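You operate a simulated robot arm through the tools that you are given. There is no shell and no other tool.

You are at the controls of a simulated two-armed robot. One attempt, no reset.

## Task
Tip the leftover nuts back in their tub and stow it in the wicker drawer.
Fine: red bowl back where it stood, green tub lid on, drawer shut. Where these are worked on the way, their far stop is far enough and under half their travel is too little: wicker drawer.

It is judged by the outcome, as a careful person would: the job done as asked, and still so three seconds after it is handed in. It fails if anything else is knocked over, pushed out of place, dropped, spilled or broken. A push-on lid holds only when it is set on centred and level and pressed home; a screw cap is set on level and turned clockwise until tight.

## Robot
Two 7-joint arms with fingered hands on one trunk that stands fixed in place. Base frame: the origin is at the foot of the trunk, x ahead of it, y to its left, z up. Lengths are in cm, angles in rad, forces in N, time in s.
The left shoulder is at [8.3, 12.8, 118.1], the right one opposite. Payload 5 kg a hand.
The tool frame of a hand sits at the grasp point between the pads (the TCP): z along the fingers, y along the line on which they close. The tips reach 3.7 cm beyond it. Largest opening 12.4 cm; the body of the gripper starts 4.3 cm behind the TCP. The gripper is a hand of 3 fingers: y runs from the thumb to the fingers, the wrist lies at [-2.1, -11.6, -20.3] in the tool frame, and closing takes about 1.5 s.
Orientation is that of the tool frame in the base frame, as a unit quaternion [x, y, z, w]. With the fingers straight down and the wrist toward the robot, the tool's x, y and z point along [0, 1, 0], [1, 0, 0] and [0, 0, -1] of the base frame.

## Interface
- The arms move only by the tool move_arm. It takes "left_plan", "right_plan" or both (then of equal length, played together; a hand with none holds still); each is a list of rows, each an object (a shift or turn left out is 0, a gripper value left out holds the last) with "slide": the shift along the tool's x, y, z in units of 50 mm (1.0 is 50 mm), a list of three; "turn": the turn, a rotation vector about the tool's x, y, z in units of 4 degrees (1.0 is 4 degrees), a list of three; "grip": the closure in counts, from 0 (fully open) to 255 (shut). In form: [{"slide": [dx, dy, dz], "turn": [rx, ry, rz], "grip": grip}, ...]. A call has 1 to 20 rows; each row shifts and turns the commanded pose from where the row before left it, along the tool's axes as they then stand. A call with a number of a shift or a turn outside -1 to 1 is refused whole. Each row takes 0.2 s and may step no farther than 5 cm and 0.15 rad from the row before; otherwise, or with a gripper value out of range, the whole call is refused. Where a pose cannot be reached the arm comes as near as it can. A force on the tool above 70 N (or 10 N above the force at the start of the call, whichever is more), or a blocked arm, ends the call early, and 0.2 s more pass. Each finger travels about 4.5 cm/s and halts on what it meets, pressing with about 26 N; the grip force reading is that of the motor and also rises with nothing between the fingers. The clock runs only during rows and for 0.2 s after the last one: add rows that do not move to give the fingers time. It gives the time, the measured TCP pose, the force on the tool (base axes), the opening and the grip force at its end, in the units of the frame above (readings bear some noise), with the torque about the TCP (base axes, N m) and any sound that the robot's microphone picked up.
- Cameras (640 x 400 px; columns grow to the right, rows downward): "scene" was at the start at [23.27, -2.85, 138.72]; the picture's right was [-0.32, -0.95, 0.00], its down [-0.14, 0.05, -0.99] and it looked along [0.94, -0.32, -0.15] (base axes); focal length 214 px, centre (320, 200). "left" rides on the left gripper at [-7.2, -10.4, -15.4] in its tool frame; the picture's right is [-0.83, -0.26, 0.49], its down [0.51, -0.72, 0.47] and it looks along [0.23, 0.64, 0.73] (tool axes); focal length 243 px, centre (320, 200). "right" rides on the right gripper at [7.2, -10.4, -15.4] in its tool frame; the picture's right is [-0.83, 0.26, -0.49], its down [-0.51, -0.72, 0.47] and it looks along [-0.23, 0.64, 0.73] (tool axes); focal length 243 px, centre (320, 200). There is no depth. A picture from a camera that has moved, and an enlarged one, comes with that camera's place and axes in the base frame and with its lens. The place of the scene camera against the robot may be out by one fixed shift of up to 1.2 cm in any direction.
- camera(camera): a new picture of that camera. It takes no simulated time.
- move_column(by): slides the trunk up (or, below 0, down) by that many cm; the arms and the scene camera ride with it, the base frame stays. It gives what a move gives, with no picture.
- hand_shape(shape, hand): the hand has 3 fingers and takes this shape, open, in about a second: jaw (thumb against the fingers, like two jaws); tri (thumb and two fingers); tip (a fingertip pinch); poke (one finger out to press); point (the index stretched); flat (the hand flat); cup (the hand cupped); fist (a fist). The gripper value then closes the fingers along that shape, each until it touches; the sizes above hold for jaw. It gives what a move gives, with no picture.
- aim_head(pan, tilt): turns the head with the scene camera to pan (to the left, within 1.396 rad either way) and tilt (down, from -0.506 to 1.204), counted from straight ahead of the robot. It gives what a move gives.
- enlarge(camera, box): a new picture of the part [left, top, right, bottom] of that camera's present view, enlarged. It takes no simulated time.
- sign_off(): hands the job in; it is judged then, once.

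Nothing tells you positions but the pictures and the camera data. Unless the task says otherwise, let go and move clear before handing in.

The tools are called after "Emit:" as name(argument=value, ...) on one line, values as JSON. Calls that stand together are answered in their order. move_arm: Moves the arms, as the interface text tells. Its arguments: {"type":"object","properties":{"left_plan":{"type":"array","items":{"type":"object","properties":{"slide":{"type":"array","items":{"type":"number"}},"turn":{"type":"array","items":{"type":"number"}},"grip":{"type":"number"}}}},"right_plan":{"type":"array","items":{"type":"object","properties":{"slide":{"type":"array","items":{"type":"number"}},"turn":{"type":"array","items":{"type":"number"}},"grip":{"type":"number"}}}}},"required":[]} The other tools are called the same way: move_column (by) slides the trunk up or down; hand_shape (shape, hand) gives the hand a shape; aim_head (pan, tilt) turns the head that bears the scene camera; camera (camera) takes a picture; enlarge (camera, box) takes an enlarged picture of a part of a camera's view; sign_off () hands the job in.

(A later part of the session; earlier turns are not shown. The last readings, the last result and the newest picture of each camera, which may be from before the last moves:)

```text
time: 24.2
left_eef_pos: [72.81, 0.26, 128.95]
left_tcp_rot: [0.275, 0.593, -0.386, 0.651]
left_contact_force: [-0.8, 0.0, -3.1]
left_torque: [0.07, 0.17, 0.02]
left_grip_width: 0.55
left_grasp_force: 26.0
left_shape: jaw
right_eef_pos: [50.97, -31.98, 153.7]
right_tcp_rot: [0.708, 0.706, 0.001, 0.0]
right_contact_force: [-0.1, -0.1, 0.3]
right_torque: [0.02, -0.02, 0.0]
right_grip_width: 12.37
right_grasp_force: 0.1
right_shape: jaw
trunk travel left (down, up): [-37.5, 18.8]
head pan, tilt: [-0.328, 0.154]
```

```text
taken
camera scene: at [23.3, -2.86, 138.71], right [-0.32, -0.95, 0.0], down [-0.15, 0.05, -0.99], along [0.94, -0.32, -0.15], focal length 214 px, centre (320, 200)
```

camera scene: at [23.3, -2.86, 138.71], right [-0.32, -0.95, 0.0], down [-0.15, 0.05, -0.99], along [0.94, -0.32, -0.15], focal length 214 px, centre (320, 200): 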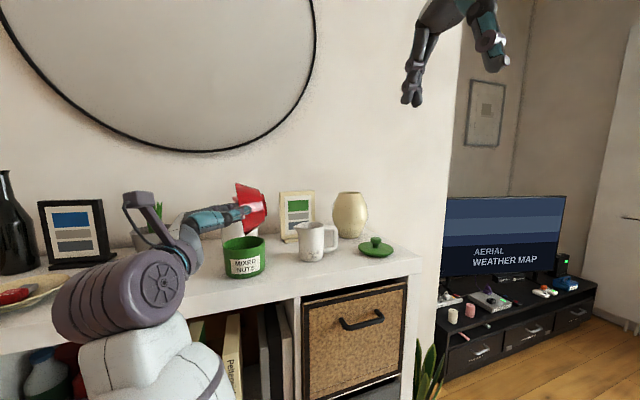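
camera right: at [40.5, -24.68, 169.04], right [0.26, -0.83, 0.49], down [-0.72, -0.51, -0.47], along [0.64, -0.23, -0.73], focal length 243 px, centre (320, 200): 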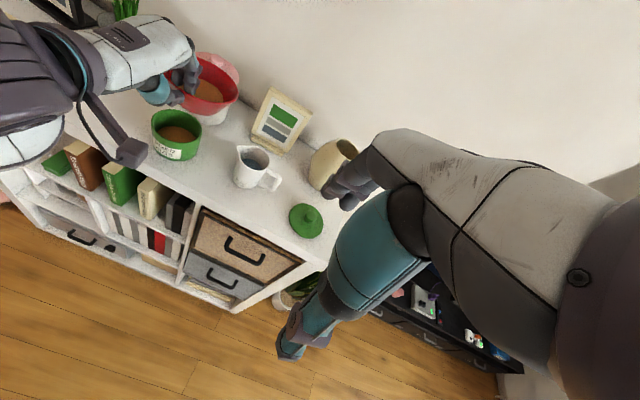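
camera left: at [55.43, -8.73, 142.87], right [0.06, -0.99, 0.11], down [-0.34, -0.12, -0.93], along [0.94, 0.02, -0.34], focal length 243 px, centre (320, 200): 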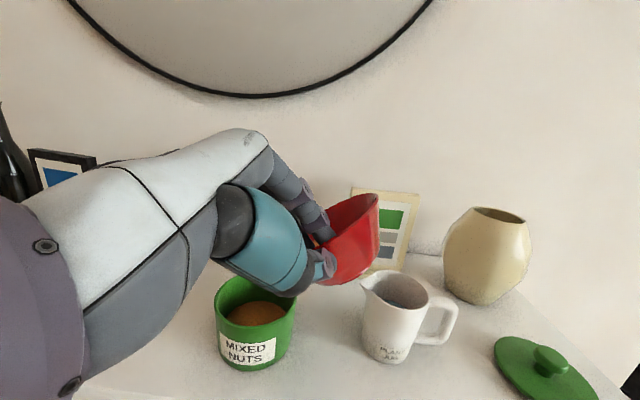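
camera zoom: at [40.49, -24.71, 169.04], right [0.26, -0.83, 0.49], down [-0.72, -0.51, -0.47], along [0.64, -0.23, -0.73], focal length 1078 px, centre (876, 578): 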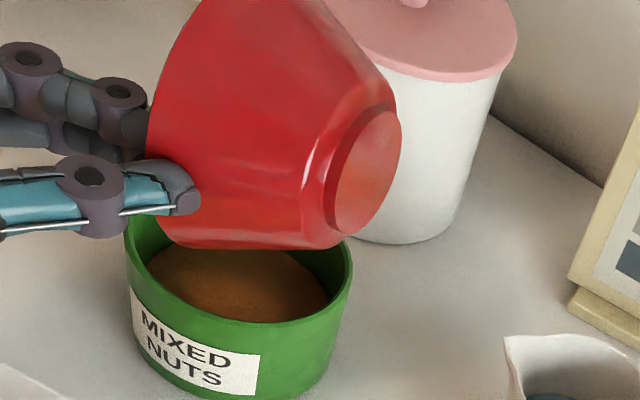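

The bowl looks empty inside and no nuts show outside the tub. I'll tip a little further to 116° so nothing clings, with a short pause.

Emit:
move_arm(left_plan=[{"slide": [0.041, 0.0506, -0.075], "turn": [0, -0.829, -0.559]}, {"slide": [0.0345, 0.052, -0.0772], "turn": [0, -0.829, -0.559]}, {"slide": [0.028, 0.0533, -0.079], "turn": [0, -0.829, -0.559]}, {"slide": [0.0212, 0.0542, -0.0804], "turn": [0, -0.829, -0.559]}, {}, {}, {}, {}])

Emit:
camera(camera="left")

Emit:
enlarge(camera="right", box=[120, 50, 270, 180])

Emit:
enlarge(camera="scene", box=[160, 170, 320, 290])

```text
time: 26.0
left_eef_pos: [72.67, 1.97, 127.66]
left_tcp_rot: [0.182, 0.533, -0.465, 0.683]
left_contact_force: [0.5, 0.1, -2.3]
left_torque: [0.09, 0.19, 0.02]
left_grip_width: 0.52
left_grasp_force: 26.2
left_shape: jaw
right_eef_pos: [51.09, -31.8, 153.69]
right_tcp_rot: [0.707, 0.707, 0.001, 0.0]
right_contact_force: [0.2, 0.7, 0.5]
right_torque: [0.01, 0.01, 0.0]
right_grip_width: 12.36
right_grasp_force: 0.1
right_shape: jaw
trunk travel left (down, up): [-37.5, 18.8]
head pan, tilt: [-0.328, 0.154]
```

```text
taken
camera left: at [55.5, 11.3, 131.28], right [0.06, -0.13, 0.99], down [-0.33, -0.94, -0.1], along [0.94, -0.33, -0.1], focal length 243 px, centre (320, 200)
```

left: 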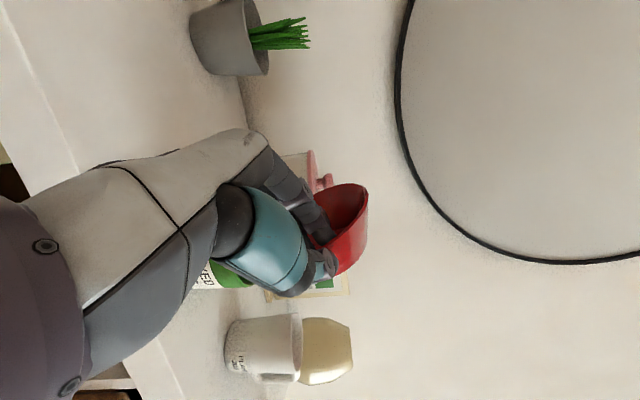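

```text
3.08 times, centred on (195, 115) of right
camera zoom: at [40.49, -24.71, 169.04], right [0.26, -0.83, 0.49], down [-0.72, -0.51, -0.47], along [0.64, -0.23, -0.73], focal length 746 px, centre (705, 462)
```

zoom: 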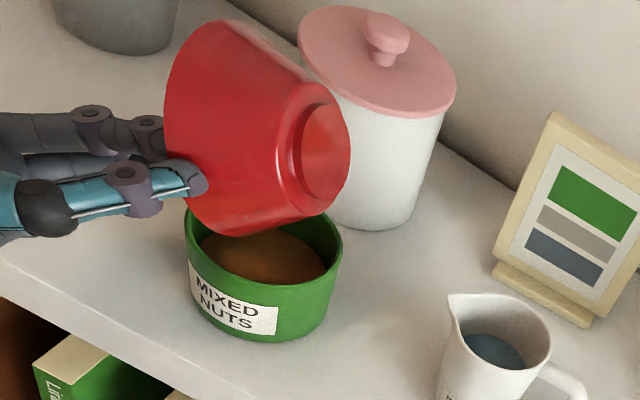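

```text
3.33 times, centred on (240, 230) of scene
camera zoom: at [23.3, -2.86, 138.71], right [-0.32, -0.95, 0.0], down [-0.15, 0.05, -0.99], along [0.94, -0.32, -0.15], focal length 715 px, centre (587, 100)
```

zoom: 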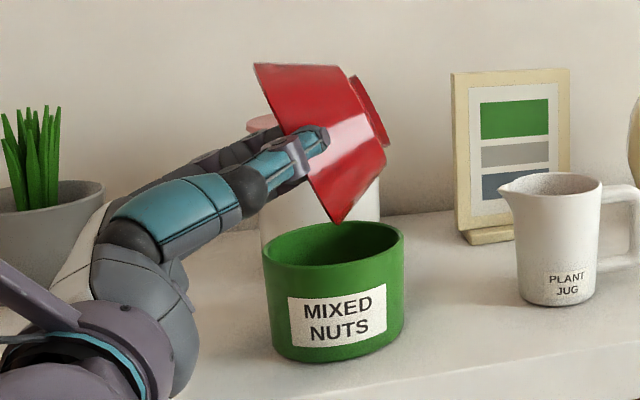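

The bowl is clean and nothing has spilled. I'll lift it clear of the tub and rotate it back upright.

Emit:
move_arm(left_plan=[{"slide": [-0.15, -0.04, 0.06]}, {"slide": [-0.25, -0.068, 0.101]}, {"slide": [-0.25, -0.068, 0.101]}, {"slide": [-0.25, -0.068, 0.101]}, {"slide": [-0.25, -0.068, 0.101]}, {"slide": [-0.25, -0.068, 0.101]}, {"turn": [0, 0.829, 0.559]}, {"turn": [0, 0.829, 0.559]}, {"turn": [0, 0.829, 0.559]}, {"turn": [0, 0.829, 0.559]}, {"turn": [0, 0.829, 0.559]}, {"turn": [0, 0.829, 0.559]}, {"turn": [0, 0.829, 0.559]}, {"turn": [0, 0.829, 0.559]}, {"turn": [0, 0.829, 0.559]}, {"turn": [0, 0.829, 0.559]}, {"turn": [0, 0.829, 0.559]}, {"turn": [0, 0.829, 0.559]}, {"turn": [0, 0.829, 0.559]}, {}])

Emit:
move_arm(left_plan=[{"turn": [0, 0.829, 0.559]}, {"turn": [0, 0.829, 0.559]}, {"turn": [0, 0.829, 0.559]}, {"turn": [0, 0.829, 0.559]}, {"turn": [0, 0.829, 0.559]}, {"turn": [0, 0.829, 0.559]}, {"turn": [0, 0.829, 0.559]}, {"turn": [0, 0.829, 0.559]}, {"turn": [0, 0.829, 0.559]}, {"turn": [0, 0.829, 0.559]}, {"turn": [0, 0.829, 0.559]}, {"turn": [0, 0.829, 0.559]}, {"turn": [0, 0.829, 0.559]}, {"turn": [0, 0.829, 0.559]}, {"turn": [0, 0.829, 0.559]}, {"turn": [0, 0.829, 0.559]}, {}])

Emit:
camera(camera="left")

Emit:
camera(camera="right")

```text
time: 30.2
left_eef_pos: [72.7, 1.88, 135.45]
left_tcp_rot: [0.464, 0.683, -0.184, 0.533]
left_contact_force: [0.4, 0.3, -2.3]
left_torque: [0.1, 0.2, -0.02]
left_grip_width: 0.55
left_grasp_force: 26.1
left_shape: jaw
right_eef_pos: [50.93, -31.99, 153.75]
right_tcp_rot: [0.708, 0.707, 0.001, 0.0]
right_contact_force: [0.8, 0.0, -1.2]
right_torque: [0.03, -0.01, 0.02]
right_grip_width: 12.37
right_grasp_force: 0.1
right_shape: jaw
trunk travel left (down, up): [-37.5, 18.8]
head pan, tilt: [-0.328, 0.154]
```

```text
time: 33.8
left_eef_pos: [72.55, 1.76, 135.51]
left_tcp_rot: [0.676, 0.676, 0.207, 0.207]
left_contact_force: [-0.1, 0.1, -2.9]
left_torque: [0.0, 0.21, -0.01]
left_grip_width: 0.51
left_grasp_force: 26.2
left_shape: jaw
right_eef_pos: [50.96, -32.07, 153.67]
right_tcp_rot: [0.708, 0.707, 0.0, 0.0]
right_contact_force: [-0.7, -0.3, 0.4]
right_torque: [0.01, 0.0, -0.01]
right_grip_width: 12.36
right_grasp_force: 0.2
right_shape: jaw
trunk travel left (down, up): [-37.5, 18.8]
head pan, tilt: [-0.328, 0.154]
```

```text
taken
camera left: at [55.46, -5.41, 142.48], right [0.06, -0.83, -0.56], down [-0.34, 0.51, -0.79], along [0.94, 0.23, -0.25], focal length 243 px, centre (320, 200)
```

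left: 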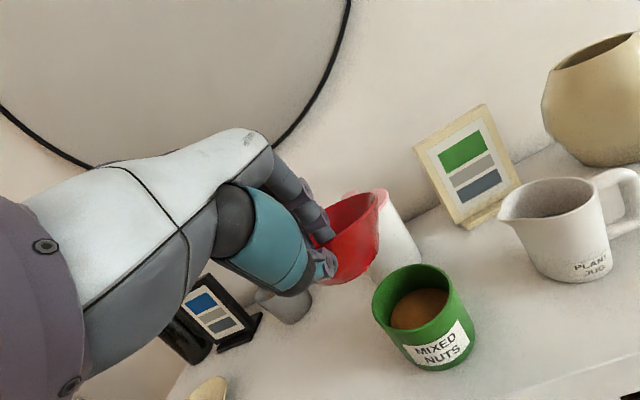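

```text
taken
camera right: at [40.5, -24.83, 169.02], right [0.26, -0.83, 0.49], down [-0.72, -0.51, -0.47], along [0.64, -0.23, -0.73], focal length 243 px, centre (320, 200)
```

right: 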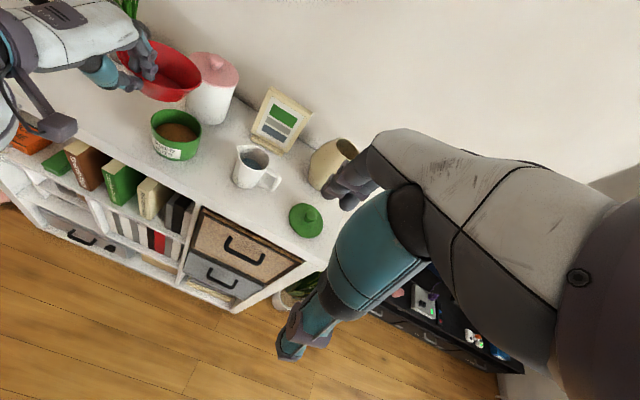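

The bowl is upright and empty. I'll check its level before carrying it back to where it stood.

Emit:
enlarge(camera="scene", box=[160, 140, 320, 260])

Emit:
enlarge(camera="left", box=[220, 150, 420, 350])

```text
3.33 times, centred on (240, 200) of scene
camera zoom: at [23.31, -2.94, 138.7], right [-0.32, -0.95, 0.0], down [-0.15, 0.05, -0.99], along [0.94, -0.32, -0.15], focal length 715 px, centre (587, 200)
```

zoom: 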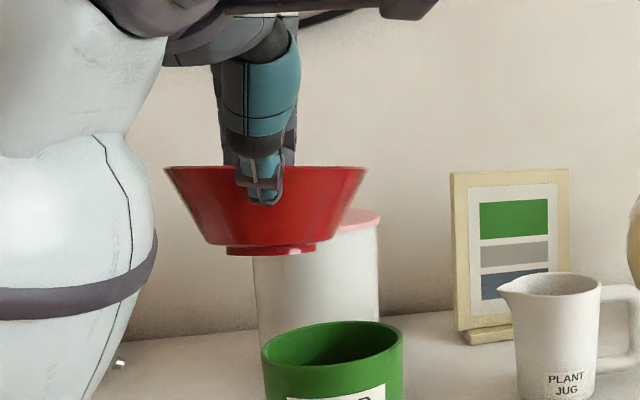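

```text
2.00 times, centred on (320, 250) of left
camera zoom: at [55.46, -5.41, 142.48], right [0.06, -0.83, -0.56], down [-0.34, 0.51, -0.79], along [0.94, 0.23, -0.25], focal length 485 px, centre (320, 100)
```

zoom: 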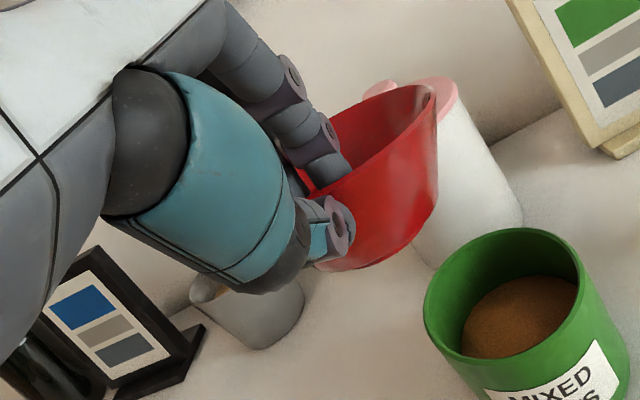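

The scene view shows the bowl's rim nose-down by about 6°. I'll tilt the hand back 6° to level it, carry it to y≈20.7, and re-check before lowering.

Emit:
move_arm(left_plan=[{"turn": [-0.75, 0, 0]}, {"turn": [-0.75, 0, 0]}, {"slide": [0.2, 0, 0]}, {"slide": [0.4, 0.02, 0.016]}, {"slide": [0.5, 0.02, 0.016]}, {"slide": [0.5, 0.02, 0.016]}, {"slide": [0.5, 0.02, 0.016]}, {"slide": [0.5, 0, 0]}, {"slide": [0.5, 0, 0]}, {"slide": [0.4, 0, 0]}, {"slide": [0.28, 0, 0]}, {}])

Emit:
enlarge(camera="scene", box=[40, 140, 200, 260])

Emit:
camera(camera="right")

```text
time: 36.4
left_eef_pos: [73.28, 20.73, 135.33]
left_tcp_rot: [0.665, 0.664, 0.242, 0.242]
left_contact_force: [-0.1, -0.2, -3.4]
left_torque: [-0.05, 0.17, -0.01]
left_grip_width: 0.49
left_grasp_force: 26.2
left_shape: jaw
right_eef_pos: [51.03, -31.98, 153.74]
right_tcp_rot: [0.708, 0.706, 0.0, 0.0]
right_contact_force: [-0.5, -0.8, -0.7]
right_torque: [-0.03, 0.05, 0.0]
right_grip_width: 12.38
right_grasp_force: 0.1
right_shape: jaw
trunk travel left (down, up): [-37.5, 18.8]
head pan, tilt: [-0.328, 0.154]
```

```text
3.33 times, centred on (120, 200) of scene
camera zoom: at [23.3, -2.87, 138.71], right [-0.32, -0.95, 0.0], down [-0.15, 0.05, -0.99], along [0.94, -0.32, -0.15], focal length 715 px, centre (987, 200)
```

zoom: 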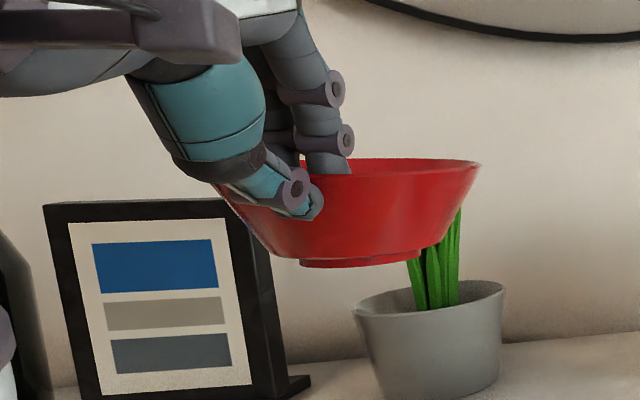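

```text
taken
camera right: at [40.5, -24.73, 169.04], right [0.26, -0.83, 0.49], down [-0.72, -0.51, -0.47], along [0.64, -0.23, -0.73], focal length 243 px, centre (320, 200)
```

right: 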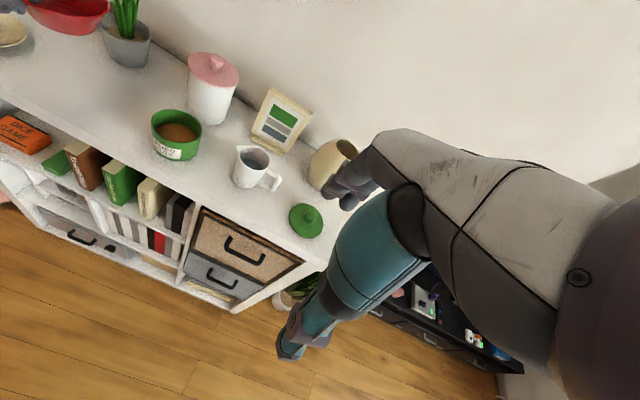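

The bowl is now close to level. I'll lower it to about 2 cm above its resting height and take another look.

Emit:
move_arm(left_plan=[{"slide": [0, -0.15, 0.18]}, {"slide": [0, -0.257, 0.306]}, {"slide": [0, -0.257, 0.306]}, {"slide": [0, -0.257, 0.306]}, {"slide": [0, -0.257, 0.306]}, {"slide": [0, -0.257, 0.306]}, {"slide": [0, -0.257, 0.306]}, {"slide": [0, -0.1, 0.12]}, {}])

Emit:
enlarge(camera="scene", box=[60, 180, 200, 290])

Emit:
enlarge(camera="left", box=[220, 150, 420, 350])

```text
time: 38.4
left_eef_pos: [73.18, 20.91, 121.49]
left_tcp_rot: [0.665, 0.664, 0.242, 0.241]
left_contact_force: [-0.2, 0.0, -2.1]
left_torque: [-0.03, 0.19, -0.04]
left_grip_width: 0.51
left_grasp_force: 26.0
left_shape: jaw
right_eef_pos: [50.87, -31.89, 153.64]
right_tcp_rot: [0.708, 0.707, 0.0, 0.0]
right_contact_force: [0.0, -0.3, -1.0]
right_torque: [0.01, 0.02, -0.01]
right_grip_width: 12.38
right_grasp_force: 0.1
right_shape: jaw
trunk travel left (down, up): [-37.5, 18.8]
head pan, tilt: [-0.328, 0.154]
```

```text
3.64 times, centred on (130, 235) of scene
camera zoom: at [23.3, -2.85, 138.71], right [-0.32, -0.95, 0.0], down [-0.15, 0.05, -0.99], along [0.94, -0.32, -0.15], focal length 780 px, centre (1011, 73)
```

zoom: 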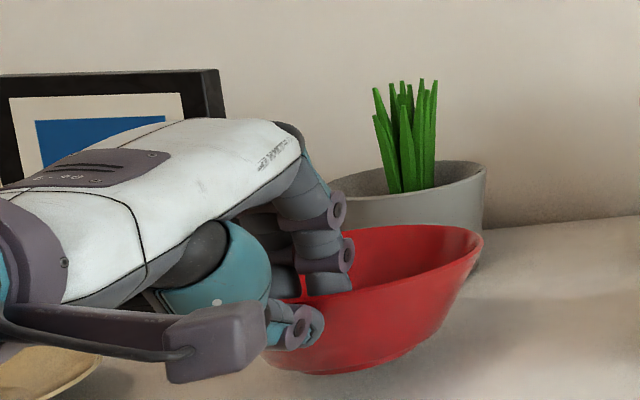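

```text
2.00 times, centred on (320, 250) of left
camera zoom: at [55.35, 13.58, 126.71], right [0.12, -0.83, -0.54], down [-0.25, 0.51, -0.83], along [0.96, 0.23, -0.15], focal length 485 px, centre (320, 100)
```

zoom: 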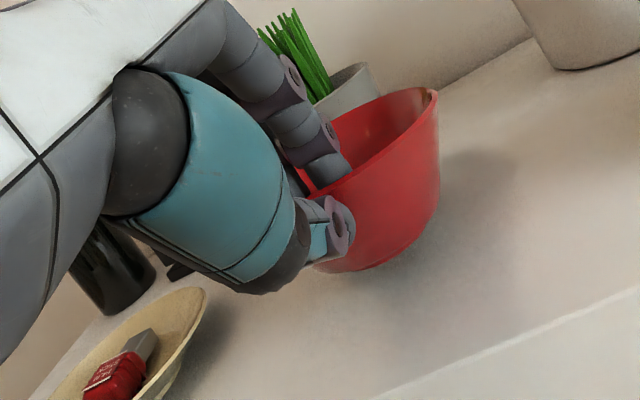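

It looks level and about 2 cm up. I'll lower it gently onto the shelf in small steps.

Emit:
move_arm(left_plan=[{"slide": [-0.03, -0.064, 0.077]}, {"slide": [0, -0.064, 0.077]}, {"slide": [0, -0.05, 0.06]}, {"slide": [0, -0.04, 0.046]}, {}])

Emit:
enlarge(camera="scene", box=[60, 180, 200, 290])

```text
time: 39.6
left_eef_pos: [73.35, 20.63, 119.92]
left_tcp_rot: [0.664, 0.665, 0.242, 0.242]
left_contact_force: [-0.7, 0.0, -2.4]
left_torque: [-0.02, 0.19, 0.0]
left_grip_width: 0.5
left_grasp_force: 26.0
left_shape: jaw
right_eef_pos: [50.95, -31.82, 153.72]
right_tcp_rot: [0.708, 0.706, 0.0, 0.001]
right_contact_force: [0.5, -0.2, 0.8]
right_torque: [-0.02, -0.01, 0.0]
right_grip_width: 12.37
right_grasp_force: 0.0
right_shape: jaw
trunk travel left (down, up): [-37.5, 18.8]
head pan, tilt: [-0.328, 0.154]
```

```text
3.64 times, centred on (130, 235) of scene
camera zoom: at [23.3, -2.85, 138.71], right [-0.32, -0.95, 0.0], down [-0.15, 0.05, -0.99], along [0.94, -0.32, -0.15], focal length 780 px, centre (1011, 73)
```

zoom: 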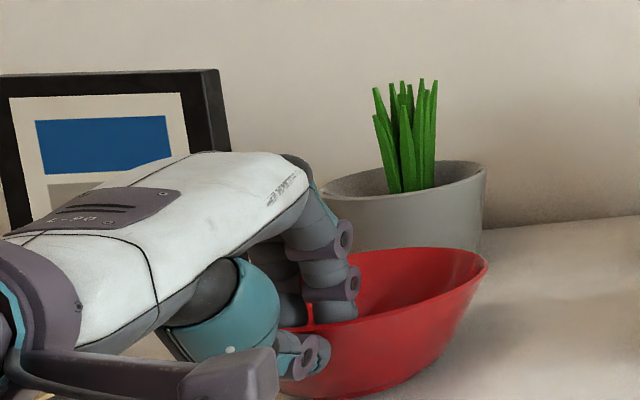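

There's no contact yet. I'll continue in 2 mm steps, watching the force.

Emit:
move_arm(left_plan=[{"slide": [0, -0.026, 0.031]}, {"slide": [0, -0.026, 0.031]}, {}])

Emit:
move_arm(left_plan=[{"slide": [0, -0.026, 0.031]}, {}])

Emit:
enlarge(camera="scene", box=[60, 190, 200, 290])

```text
time: 40.4
left_eef_pos: [73.31, 20.63, 119.53]
left_tcp_rot: [0.665, 0.665, 0.242, 0.241]
left_contact_force: [-1.0, -0.1, -0.5]
left_torque: [-0.08, 0.1, 0.02]
left_grip_width: 0.51
left_grasp_force: 26.3
left_shape: jaw
right_eef_pos: [50.77, -31.94, 153.72]
right_tcp_rot: [0.708, 0.707, 0.0, 0.0]
right_contact_force: [-0.1, -0.1, -1.4]
right_torque: [0.03, 0.0, -0.03]
right_grip_width: 12.38
right_grasp_force: 0.0
right_shape: jaw
trunk travel left (down, up): [-37.5, 18.8]
head pan, tilt: [-0.328, 0.154]
```

```text
time: 41.0
left_eef_pos: [73.14, 20.66, 119.42]
left_tcp_rot: [0.665, 0.664, 0.241, 0.242]
left_contact_force: [-3.0, 0.0, 3.2]
left_torque: [-0.01, 0.05, 0.06]
left_grip_width: 0.49
left_grasp_force: 25.6
left_shape: jaw
right_eef_pos: [50.86, -31.91, 153.7]
right_tcp_rot: [0.708, 0.706, 0.0, 0.0]
right_contact_force: [0.0, -0.2, -0.6]
right_torque: [-0.01, 0.0, 0.01]
right_grip_width: 12.36
right_grasp_force: 0.0
right_shape: jaw
trunk travel left (down, up): [-37.5, 18.8]
head pan, tilt: [-0.328, 0.154]
```

```text
4.00 times, centred on (130, 240) of scene
camera zoom: at [23.21, -2.84, 138.73], right [-0.32, -0.95, 0.0], down [-0.14, 0.05, -0.99], along [0.94, -0.32, -0.15], focal length 858 px, centre (1080, 40)
```

zoom: 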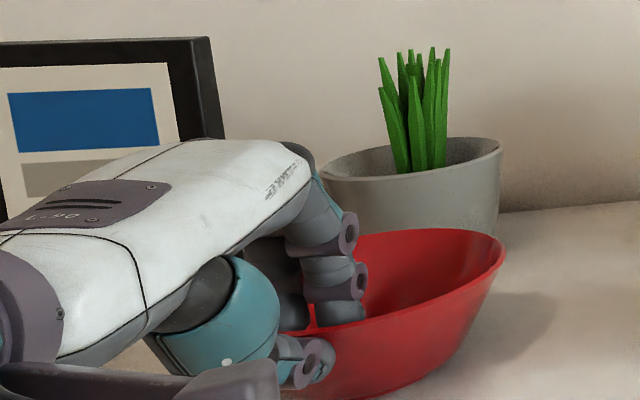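

The bowl has touched down, with contact at the expected pose, and its rim lines up with where it stood. I'll open the fingers and back out along the tool axis.

Emit:
move_arm(left_plan=[{"grip": 220}, {"grip": 190}, {"grip": 165}, {}, {}, {}])

Emit:
enlarge(camera="scene", box=[60, 190, 200, 290])

Emit:
enlarge(camera="left", box=[220, 150, 420, 350])

```text
time: 42.4
left_eef_pos: [73.26, 20.71, 119.24]
left_tcp_rot: [0.664, 0.665, 0.242, 0.242]
left_contact_force: [0.2, 0.1, 0.1]
left_torque: [0.02, 0.01, 0.0]
left_grip_width: 4.32
left_grasp_force: 0.0
left_shape: jaw
right_eef_pos: [50.82, -31.91, 153.66]
right_tcp_rot: [0.708, 0.706, 0.0, 0.0]
right_contact_force: [0.6, 0.5, -0.1]
right_torque: [-0.02, 0.01, -0.02]
right_grip_width: 12.34
right_grasp_force: 0.0
right_shape: jaw
trunk travel left (down, up): [-37.5, 18.8]
head pan, tilt: [-0.328, 0.154]
```

```text
4.00 times, centred on (130, 240) of scene
camera zoom: at [23.27, -2.85, 138.72], right [-0.32, -0.95, 0.0], down [-0.14, 0.05, -0.99], along [0.94, -0.32, -0.15], focal length 858 px, centre (1080, 40)
```

zoom: 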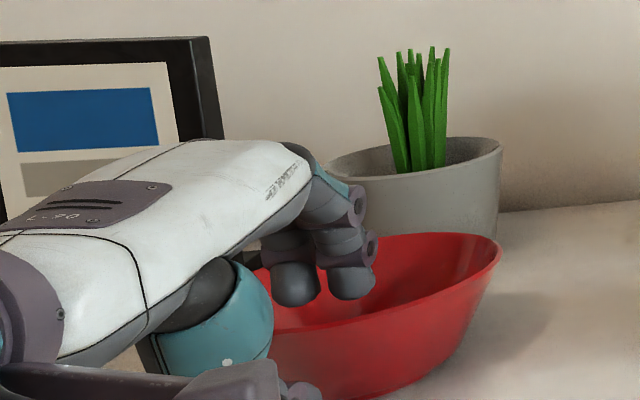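

```text
2.00 times, centred on (320, 250) of left
camera zoom: at [55.37, 13.4, 124.45], right [0.12, -0.83, -0.54], down [-0.25, 0.51, -0.83], along [0.96, 0.23, -0.15], focal length 485 px, centre (320, 100)
```

zoom: 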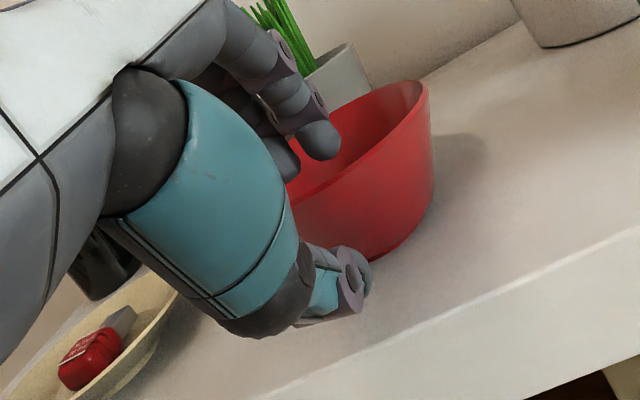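

Released, and the bowl is resting flat. I'll back the left hand out and up, clear of everything.

Emit:
move_arm(left_plan=[{"slide": [0, 0, -0.3]}, {"slide": [0, 0, -0.5]}, {"slide": [0, 0, -0.6]}, {"slide": [0, 0, -0.8]}, {"slide": [0, 0.3, -0.8]}, {"slide": [0, 0.3, -0.8]}, {"slide": [0, 0.3, -0.6]}, {}])

Emit:
camera(camera="scene")

Emit:
camera(camera="left")

Emit:
enlarge(camera="right", box=[0, 0, 340, 310])

```text
time: 44.2
left_eef_pos: [62.5, 20.7, 138.67]
left_tcp_rot: [0.664, 0.665, 0.241, 0.241]
left_contact_force: [0.1, 0.0, -0.2]
left_torque: [-0.01, 0.0, -0.01]
left_grip_width: 4.36
left_grasp_force: 0.2
left_shape: jaw
right_eef_pos: [51.0, -31.81, 153.65]
right_tcp_rot: [0.708, 0.707, 0.0, 0.0]
right_contact_force: [-0.8, -0.1, 0.6]
right_torque: [0.01, 0.04, 0.0]
right_grip_width: 12.37
right_grasp_force: 0.0
right_shape: jaw
trunk travel left (down, up): [-37.5, 18.8]
head pan, tilt: [-0.328, 0.154]
```

```text
taken
camera scene: at [23.37, -2.82, 138.69], right [-0.32, -0.95, 0.0], down [-0.15, 0.05, -0.99], along [0.94, -0.32, -0.15], focal length 214 px, centre (320, 200)
```

scene: 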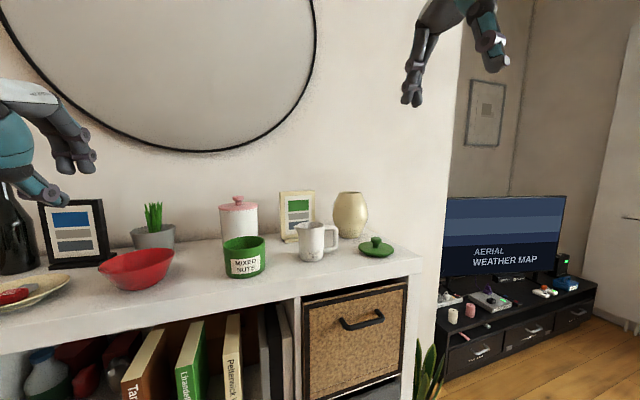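

```text
taken
camera left: at [44.67, 13.52, 143.93], right [0.12, -0.83, -0.54], down [-0.25, 0.51, -0.82], along [0.96, 0.23, -0.15], focal length 243 px, centre (320, 200)
```

left: 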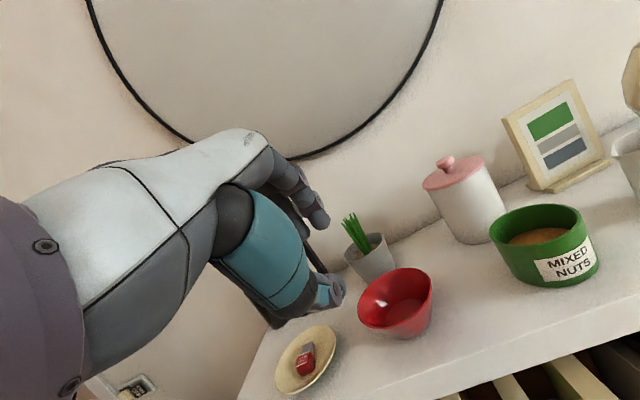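

```text
1.29 times, centred on (170, 155) of right
camera zoom: at [40.6, -24.68, 169.01], right [0.26, -0.83, 0.49], down [-0.72, -0.51, -0.47], along [0.64, -0.23, -0.73], focal length 313 px, centre (514, 258)
```

zoom: 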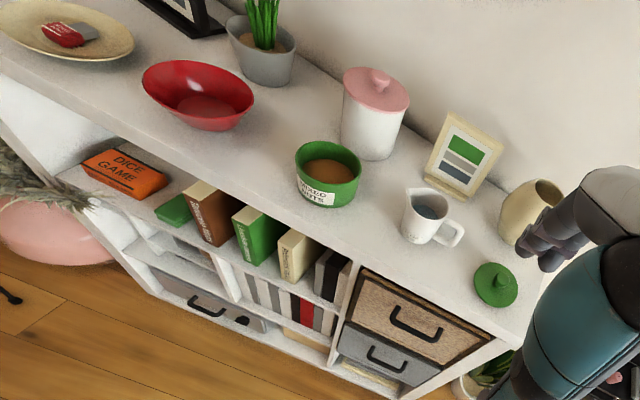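

The bowl is back where it stood and the tub holds the nuts. Next is the green lid, which I place near [81, −41]. I'll bring the right hand over in front of it, half closed, to measure the lid, its knob and the vase behind.

Emit:
move_arm(right_plan=[{"slide": [-0.204, 0.4, 0.4], "grip": 130}, {"slide": [-0.204, 0.556, 0.527]}, {"slide": [-0.204, 0.556, 0.527]}, {"slide": [-0.204, 0.556, 0.527]}, {"slide": [-0.204, 0.556, 0.527]}, {"slide": [-0.204, 0.556, 0.527]}, {"slide": [-0.204, 0.556, 0.527]}, {"slide": [-0.204, 0.556, 0.527]}, {"slide": [-0.204, 0.4, 0.4]}, {}])

Emit:
camera(camera="right")

Emit:
camera(camera="scene")

```text
time: 46.4
left_eef_pos: [62.36, 20.77, 138.87]
left_tcp_rot: [0.664, 0.664, 0.242, 0.243]
left_contact_force: [0.2, 0.4, 0.3]
left_torque: [-0.01, -0.05, 0.0]
left_grip_width: 4.36
left_grasp_force: 0.1
left_shape: jaw
right_eef_pos: [74.32, -40.85, 131.27]
right_tcp_rot: [0.707, 0.707, 0.0, 0.0]
right_contact_force: [0.3, 0.3, -0.6]
right_torque: [0.02, -0.02, 0.02]
right_grip_width: 6.14
right_grasp_force: 0.1
right_shape: jaw
trunk travel left (down, up): [-37.5, 18.8]
head pan, tilt: [-0.328, 0.154]
```

```text
taken
camera right: at [63.89, -33.65, 146.61], right [0.26, -0.83, 0.49], down [-0.72, -0.51, -0.47], along [0.64, -0.23, -0.73], focal length 243 px, centre (320, 200)
```

right: 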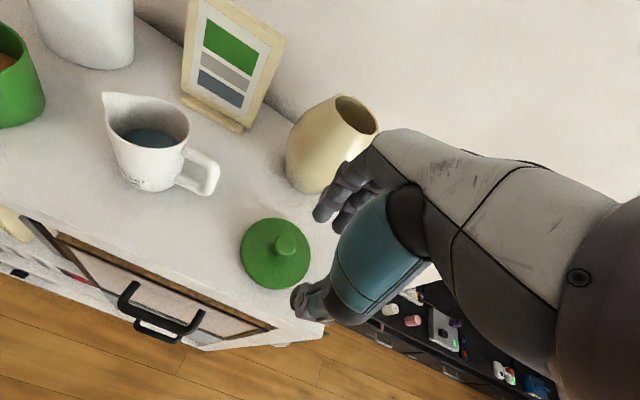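

```text
taken
camera scene: at [23.19, -2.81, 138.74], right [-0.32, -0.95, 0.0], down [-0.14, 0.05, -0.99], along [0.94, -0.32, -0.15], focal length 214 px, centre (320, 200)
```

scene: 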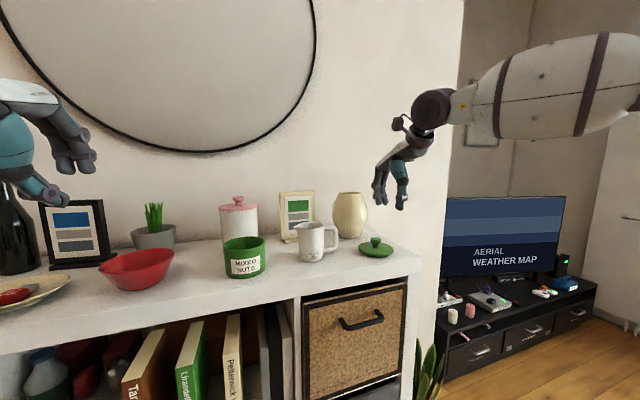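

The lid, vase and jug are all in view. I'll zoom in to locate the lid's disc and knob precisely.

Emit:
enlarge(camera="right", box=[220, 190, 348, 310])

Emit:
enlarge(camera="right", box=[240, 70, 400, 230])

Emit:
enlarge(camera="scene", box=[320, 180, 420, 270])

```text
3.33 times, centred on (284, 250) of right
camera zoom: at [63.89, -33.65, 146.61], right [0.26, -0.83, 0.49], down [-0.72, -0.51, -0.47], along [0.64, -0.23, -0.73], focal length 809 px, centre (440, 33)
```

zoom: 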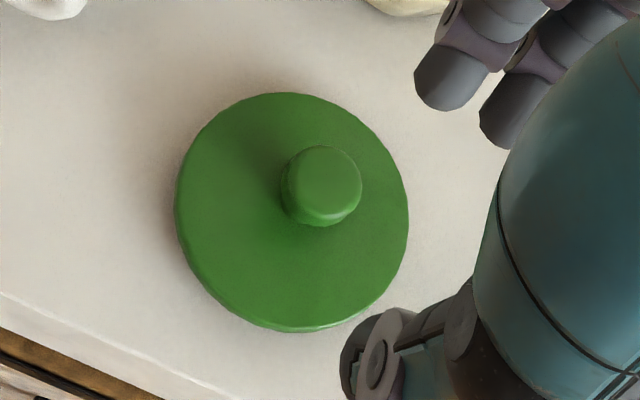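

```text
2.50 times, centred on (320, 150) of right
camera zoom: at [63.89, -33.65, 146.61], right [0.26, -0.83, 0.49], down [-0.72, -0.51, -0.47], along [0.64, -0.23, -0.73], focal length 606 px, centre (320, 325)
```

zoom: 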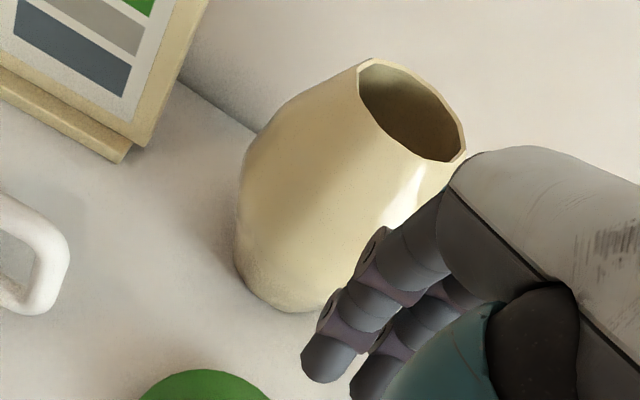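

```text
4.44 times, centred on (370, 225) of scene
camera zoom: at [23.19, -2.81, 138.74], right [-0.32, -0.95, 0.0], down [-0.14, 0.05, -0.99], along [0.94, -0.32, -0.15], focal length 953 px, centre (98, 89)
```

zoom: 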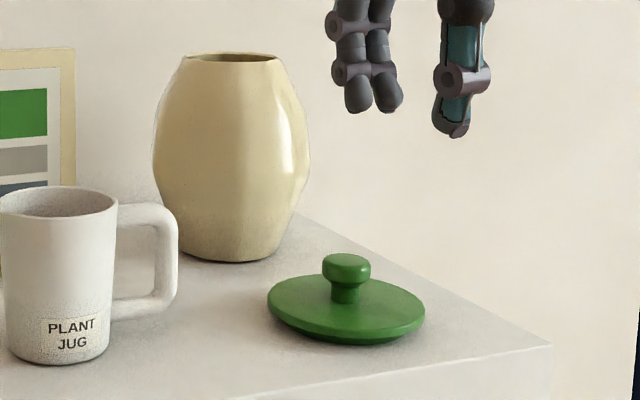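

From the close view, the lid is centred near [79.3, −40.4], about 10.4 cm across. Its 3.3 cm knob tops out near z≈117.3, and the vase behind is clear by several cm. I'll hover the right hand directly over the knob and check the alignment.

Emit:
move_arm(right_plan=[{"slide": [0.03, 0.332, 0.35]}, {"slide": [0.03, 0.332, 0.55]}, {"slide": [0.03, 0.332, 0.55]}, {}, {}])

Emit:
enlarge(camera="right", box=[200, 180, 400, 320])

Emit:
enlarge(camera="scene", box=[320, 170, 440, 270])

```text
time: 47.6
left_eef_pos: [62.34, 20.74, 138.84]
left_tcp_rot: [0.664, 0.665, 0.241, 0.242]
left_contact_force: [-0.9, 0.2, 0.5]
left_torque: [-0.02, 0.01, 0.0]
left_grip_width: 4.32
left_grasp_force: 0.2
left_shape: jaw
right_eef_pos: [79.5, -40.53, 124.06]
right_tcp_rot: [0.708, 0.707, 0.0, -0.001]
right_contact_force: [0.3, 0.5, 0.4]
right_torque: [0.05, 0.0, 0.0]
right_grip_width: 6.11
right_grasp_force: 0.1
right_shape: jaw
trunk travel left (down, up): [-37.5, 18.8]
head pan, tilt: [-0.328, 0.154]
```

```text
2.86 times, centred on (300, 250) of right
camera zoom: at [68.97, -33.33, 139.43], right [0.26, -0.83, 0.49], down [-0.72, -0.51, -0.47], along [0.64, -0.23, -0.73], focal length 693 px, centre (377, 57)
```

zoom: 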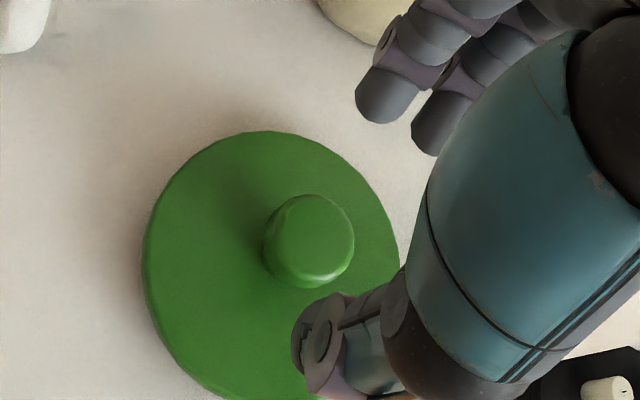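

```text
4.00 times, centred on (380, 220) of scene
camera zoom: at [23.25, -2.85, 138.72], right [-0.32, -0.95, 0.0], down [-0.14, 0.05, -0.99], along [0.94, -0.32, -0.15], focal length 858 px, centre (80, 120)
```

zoom: 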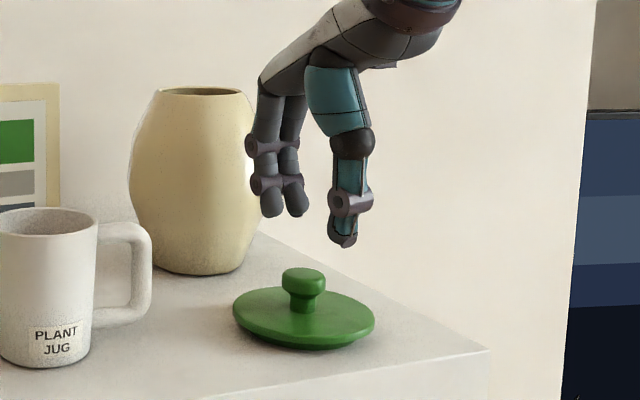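

The knob lies directly on the tool axis. I'll lower the fingers around it, with the tips stopping just above the lid's disc.

Emit:
move_arm(right_plan=[{"slide": [0, 0.02, 0.3]}, {"slide": [0, 0.02, 0.4]}, {"slide": [0, 0, 0.35]}, {}, {}])

Emit:
enlarge(camera="right", box=[240, 180, 400, 320])

Emit:
enlarge(camera="scene", box=[340, 190, 420, 270])

```text
time: 48.8
left_eef_pos: [62.43, 20.58, 138.68]
left_tcp_rot: [0.664, 0.664, 0.242, 0.242]
left_contact_force: [0.8, 0.2, -0.5]
left_torque: [-0.03, 0.01, 0.0]
left_grip_width: 4.37
left_grasp_force: 0.1
left_shape: jaw
right_eef_pos: [79.56, -40.76, 118.66]
right_tcp_rot: [0.708, 0.706, 0.0, 0.0]
right_contact_force: [-0.1, -0.1, -0.5]
right_torque: [0.01, -0.01, 0.0]
right_grip_width: 6.12
right_grasp_force: 0.1
right_shape: jaw
trunk travel left (down, up): [-37.5, 18.8]
head pan, tilt: [-0.328, 0.154]
```

```text
2.86 times, centred on (320, 250) of right
camera zoom: at [69.14, -33.52, 134.08], right [0.26, -0.83, 0.49], down [-0.72, -0.51, -0.47], along [0.64, -0.23, -0.73], focal length 693 px, centre (320, 57)
```

zoom: 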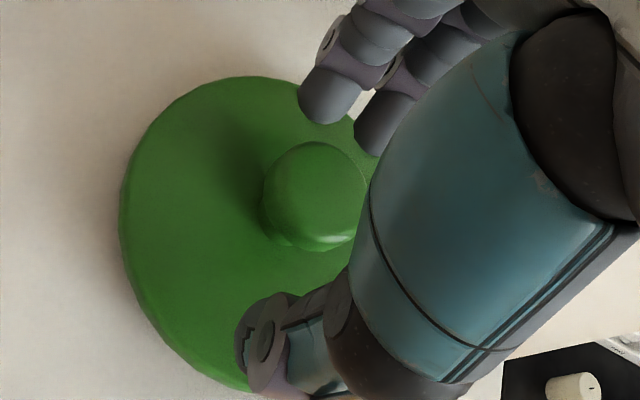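

```text
5.00 times, centred on (380, 230) of scene
camera zoom: at [23.28, -2.86, 138.72], right [-0.32, -0.95, 0.0], down [-0.15, 0.05, -0.99], along [0.94, -0.32, -0.15], focal length 1072 px, centre (20, 50)
```

zoom: 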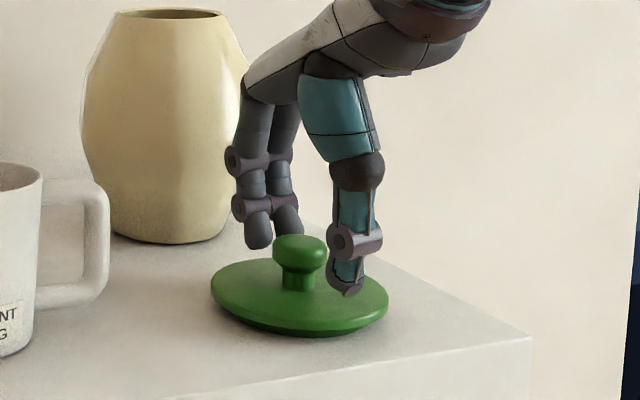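

The knob sits between the thumb and the two fingers. I'll drop 4 mm more and close on it.

Emit:
move_arm(right_plan=[{"slide": [0, 0, 0.08]}, {"grip": 170}, {"grip": 210}, {"grip": 255}, {}, {}, {}])

Emit:
enlarge(camera="right", box=[240, 180, 400, 320])

Emit:
enlarge(camera="scene", box=[340, 190, 420, 270])

```text
time: 50.4
left_eef_pos: [62.49, 20.65, 138.71]
left_tcp_rot: [0.665, 0.665, 0.241, 0.242]
left_contact_force: [-0.1, -0.6, -0.4]
left_torque: [-0.02, 0.0, 0.0]
left_grip_width: 4.36
left_grasp_force: 0.0
left_shape: jaw
right_eef_pos: [79.68, -40.82, 118.26]
right_tcp_rot: [0.707, 0.707, 0.0, 0.0]
right_contact_force: [0.1, -0.8, -0.1]
right_torque: [0.01, 0.0, 0.01]
right_grip_width: 2.43
right_grasp_force: 26.4
right_shape: jaw
trunk travel left (down, up): [-37.5, 18.8]
head pan, tilt: [-0.328, 0.154]
```

```text
2.86 times, centred on (320, 250) of right
camera zoom: at [69.12, -33.54, 133.7], right [0.26, -0.83, 0.49], down [-0.72, -0.51, -0.47], along [0.64, -0.23, -0.73], focal length 693 px, centre (320, 57)
```

zoom: 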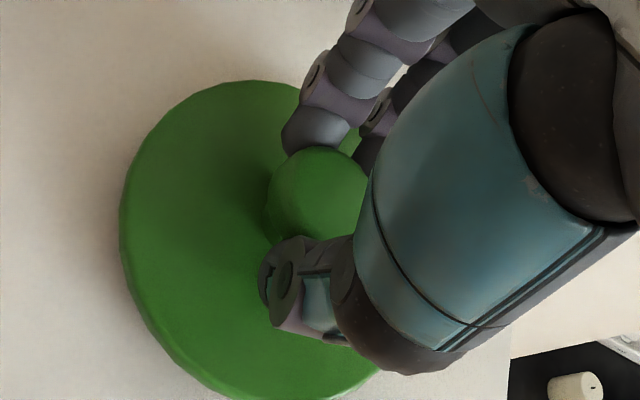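

```text
5.00 times, centred on (380, 230) of scene
camera zoom: at [23.28, -2.86, 138.71], right [-0.32, -0.95, 0.0], down [-0.15, 0.05, -0.99], along [0.94, -0.32, -0.15], focal length 1072 px, centre (20, 50)
```

zoom: 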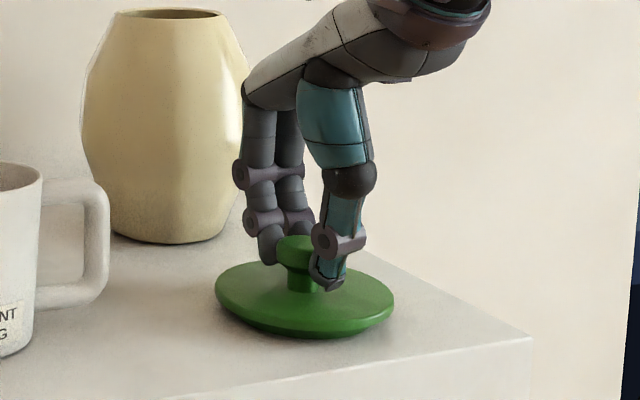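

The knob is gripped. I'll lift 4 cm and check that the lid hangs level.

Emit:
move_arm(right_plan=[{"slide": [0, 0, -0.1]}, {"slide": [0, 0, -0.3]}, {"slide": [0, 0, -0.4]}, {}])

Emit:
enlarge(camera="right", box=[220, 160, 420, 320])

Emit:
enlarge(camera="scene", box=[340, 180, 420, 260])

```text
time: 51.4
left_eef_pos: [62.41, 20.73, 138.81]
left_tcp_rot: [0.665, 0.664, 0.241, 0.242]
left_contact_force: [1.0, -0.6, 0.7]
left_torque: [0.0, -0.02, -0.01]
left_grip_width: 4.38
left_grasp_force: 0.0
left_shape: jaw
right_eef_pos: [79.74, -40.74, 122.42]
right_tcp_rot: [0.708, 0.707, 0.001, 0.0]
right_contact_force: [-0.1, -0.5, -0.6]
right_torque: [0.0, 0.0, -0.01]
right_grip_width: 2.44
right_grasp_force: 26.1
right_shape: jaw
trunk travel left (down, up): [-37.5, 18.8]
head pan, tilt: [-0.328, 0.154]
```

```text
2.50 times, centred on (320, 240) of right
camera zoom: at [69.28, -33.48, 137.76], right [0.26, -0.83, 0.49], down [-0.72, -0.51, -0.47], along [0.64, -0.23, -0.73], focal length 606 px, centre (320, 100)
```

zoom: 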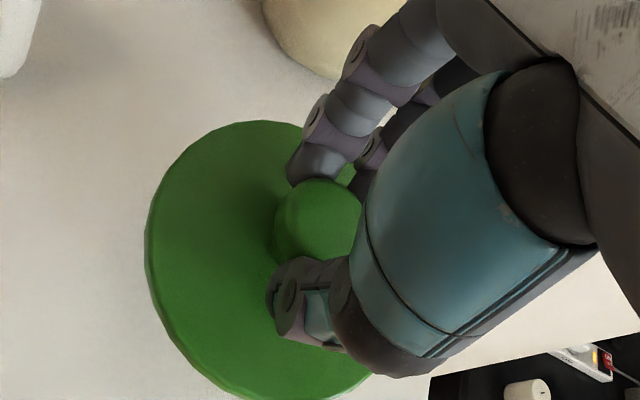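

```text
5.00 times, centred on (380, 220) of scene
camera zoom: at [23.31, -2.88, 138.71], right [-0.32, -0.95, 0.0], down [-0.15, 0.05, -0.99], along [0.94, -0.32, -0.15], focal length 1072 px, centre (20, 100)
```

zoom: 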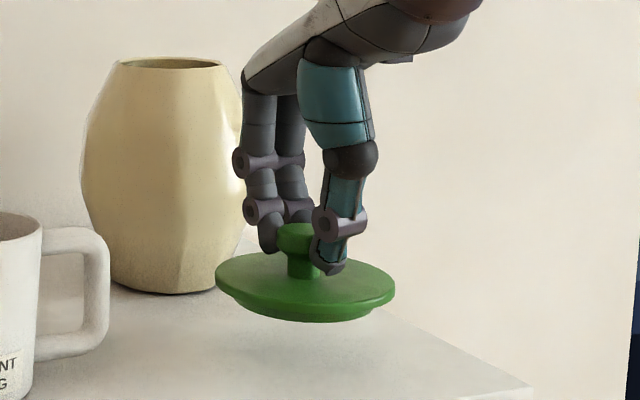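

The lid came up level with no slip, and its centre sits about 0.2–0.3 cm left of the tool axis. Before carrying it over, I'll re-measure the tub precisely with the left hand's camera.

Emit:
enlarge(camera="left", box=[470, 190, 630, 300])

Emit:
move_arm(left_plan=[{"slide": [-0.5, 0.4, -0.5], "turn": [1, 0, 0]}, {"slide": [-0.5, 0.4, -0.5], "turn": [1, 0, 0]}, {"slide": [-0.5, 0.4, -0.5], "turn": [1, 0, 0]}, {"slide": [-0.5, 0.2, -0.5], "turn": [1, 0, 0]}, {"turn": [1, 0, 0]}, {"turn": [1, 0, 0]}, {"turn": [1, 0, 0]}, {"turn": [1, 0, 0]}, {"turn": [1, 0, 0]}, {"turn": [1, 0, 0]}, {}])

Emit:
camera(camera="left")

```text
3.64 times, centred on (550, 245) of left
camera zoom: at [44.61, 13.46, 143.95], right [0.12, -0.83, -0.55], down [-0.25, 0.51, -0.82], along [0.96, 0.23, -0.15], focal length 882 px, centre (-516, 36)
```

zoom: 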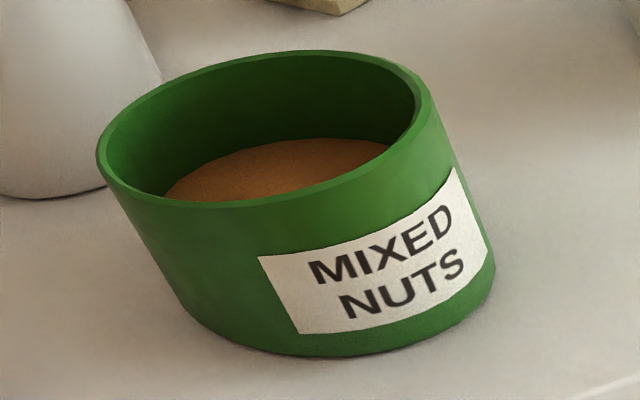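

```text
time: 53.8
left_eef_pos: [62.69, 10.88, 151.22]
left_tcp_rot: [0.707, 0.707, -0.001, 0.0]
left_contact_force: [0.2, -0.5, -0.1]
left_torque: [-0.01, -0.01, 0.01]
left_grip_width: 4.34
left_grasp_force: 0.1
left_shape: jaw
right_eef_pos: [79.77, -40.63, 122.38]
right_tcp_rot: [0.707, 0.707, 0.0, 0.0]
right_contact_force: [-0.1, -0.1, -0.3]
right_torque: [0.0, 0.01, 0.01]
right_grip_width: 2.43
right_grasp_force: 25.9
right_shape: jaw
trunk travel left (down, up): [-37.5, 18.8]
head pan, tilt: [-0.328, 0.154]
```

```text
taken
camera left: at [52.33, 3.54, 166.75], right [-0.26, -0.83, -0.49], down [-0.72, 0.51, -0.47], along [0.64, 0.23, -0.73], focal length 243 px, centre (320, 200)
```

left: 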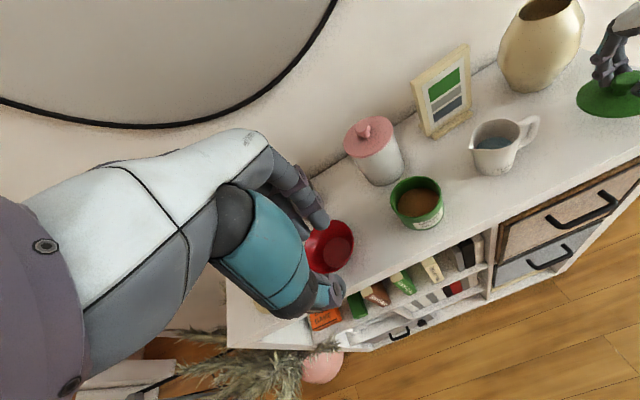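

Emit:
enlarge(camera="left", box=[377, 165, 457, 235])

Emit:
enlarge(camera="left", box=[480, 40, 640, 300])

```text
5.71 times, centred on (417, 200) of left
camera zoom: at [52.33, 3.54, 166.75], right [-0.26, -0.83, -0.49], down [-0.72, 0.51, -0.47], along [0.64, 0.23, -0.73], focal length 1386 px, centre (-234, 200)
```

zoom: 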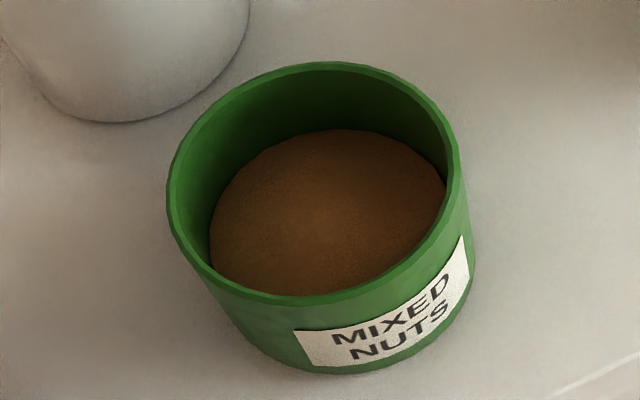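

```text
1.54 times, centred on (560, 170) of left
camera zoom: at [52.33, 3.54, 166.75], right [-0.26, -0.83, -0.49], down [-0.72, 0.51, -0.47], along [0.64, 0.23, -0.73], focal length 373 px, centre (-49, 246)
```

zoom: 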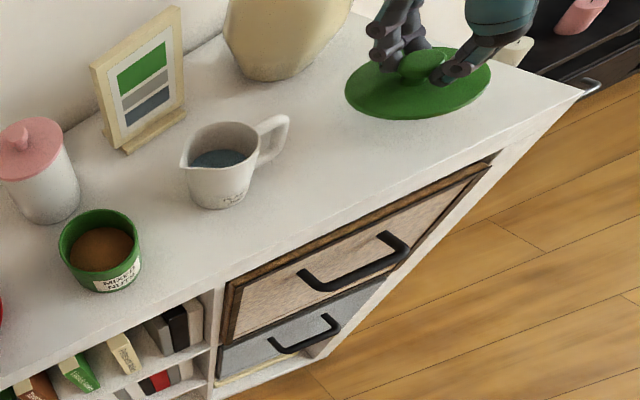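

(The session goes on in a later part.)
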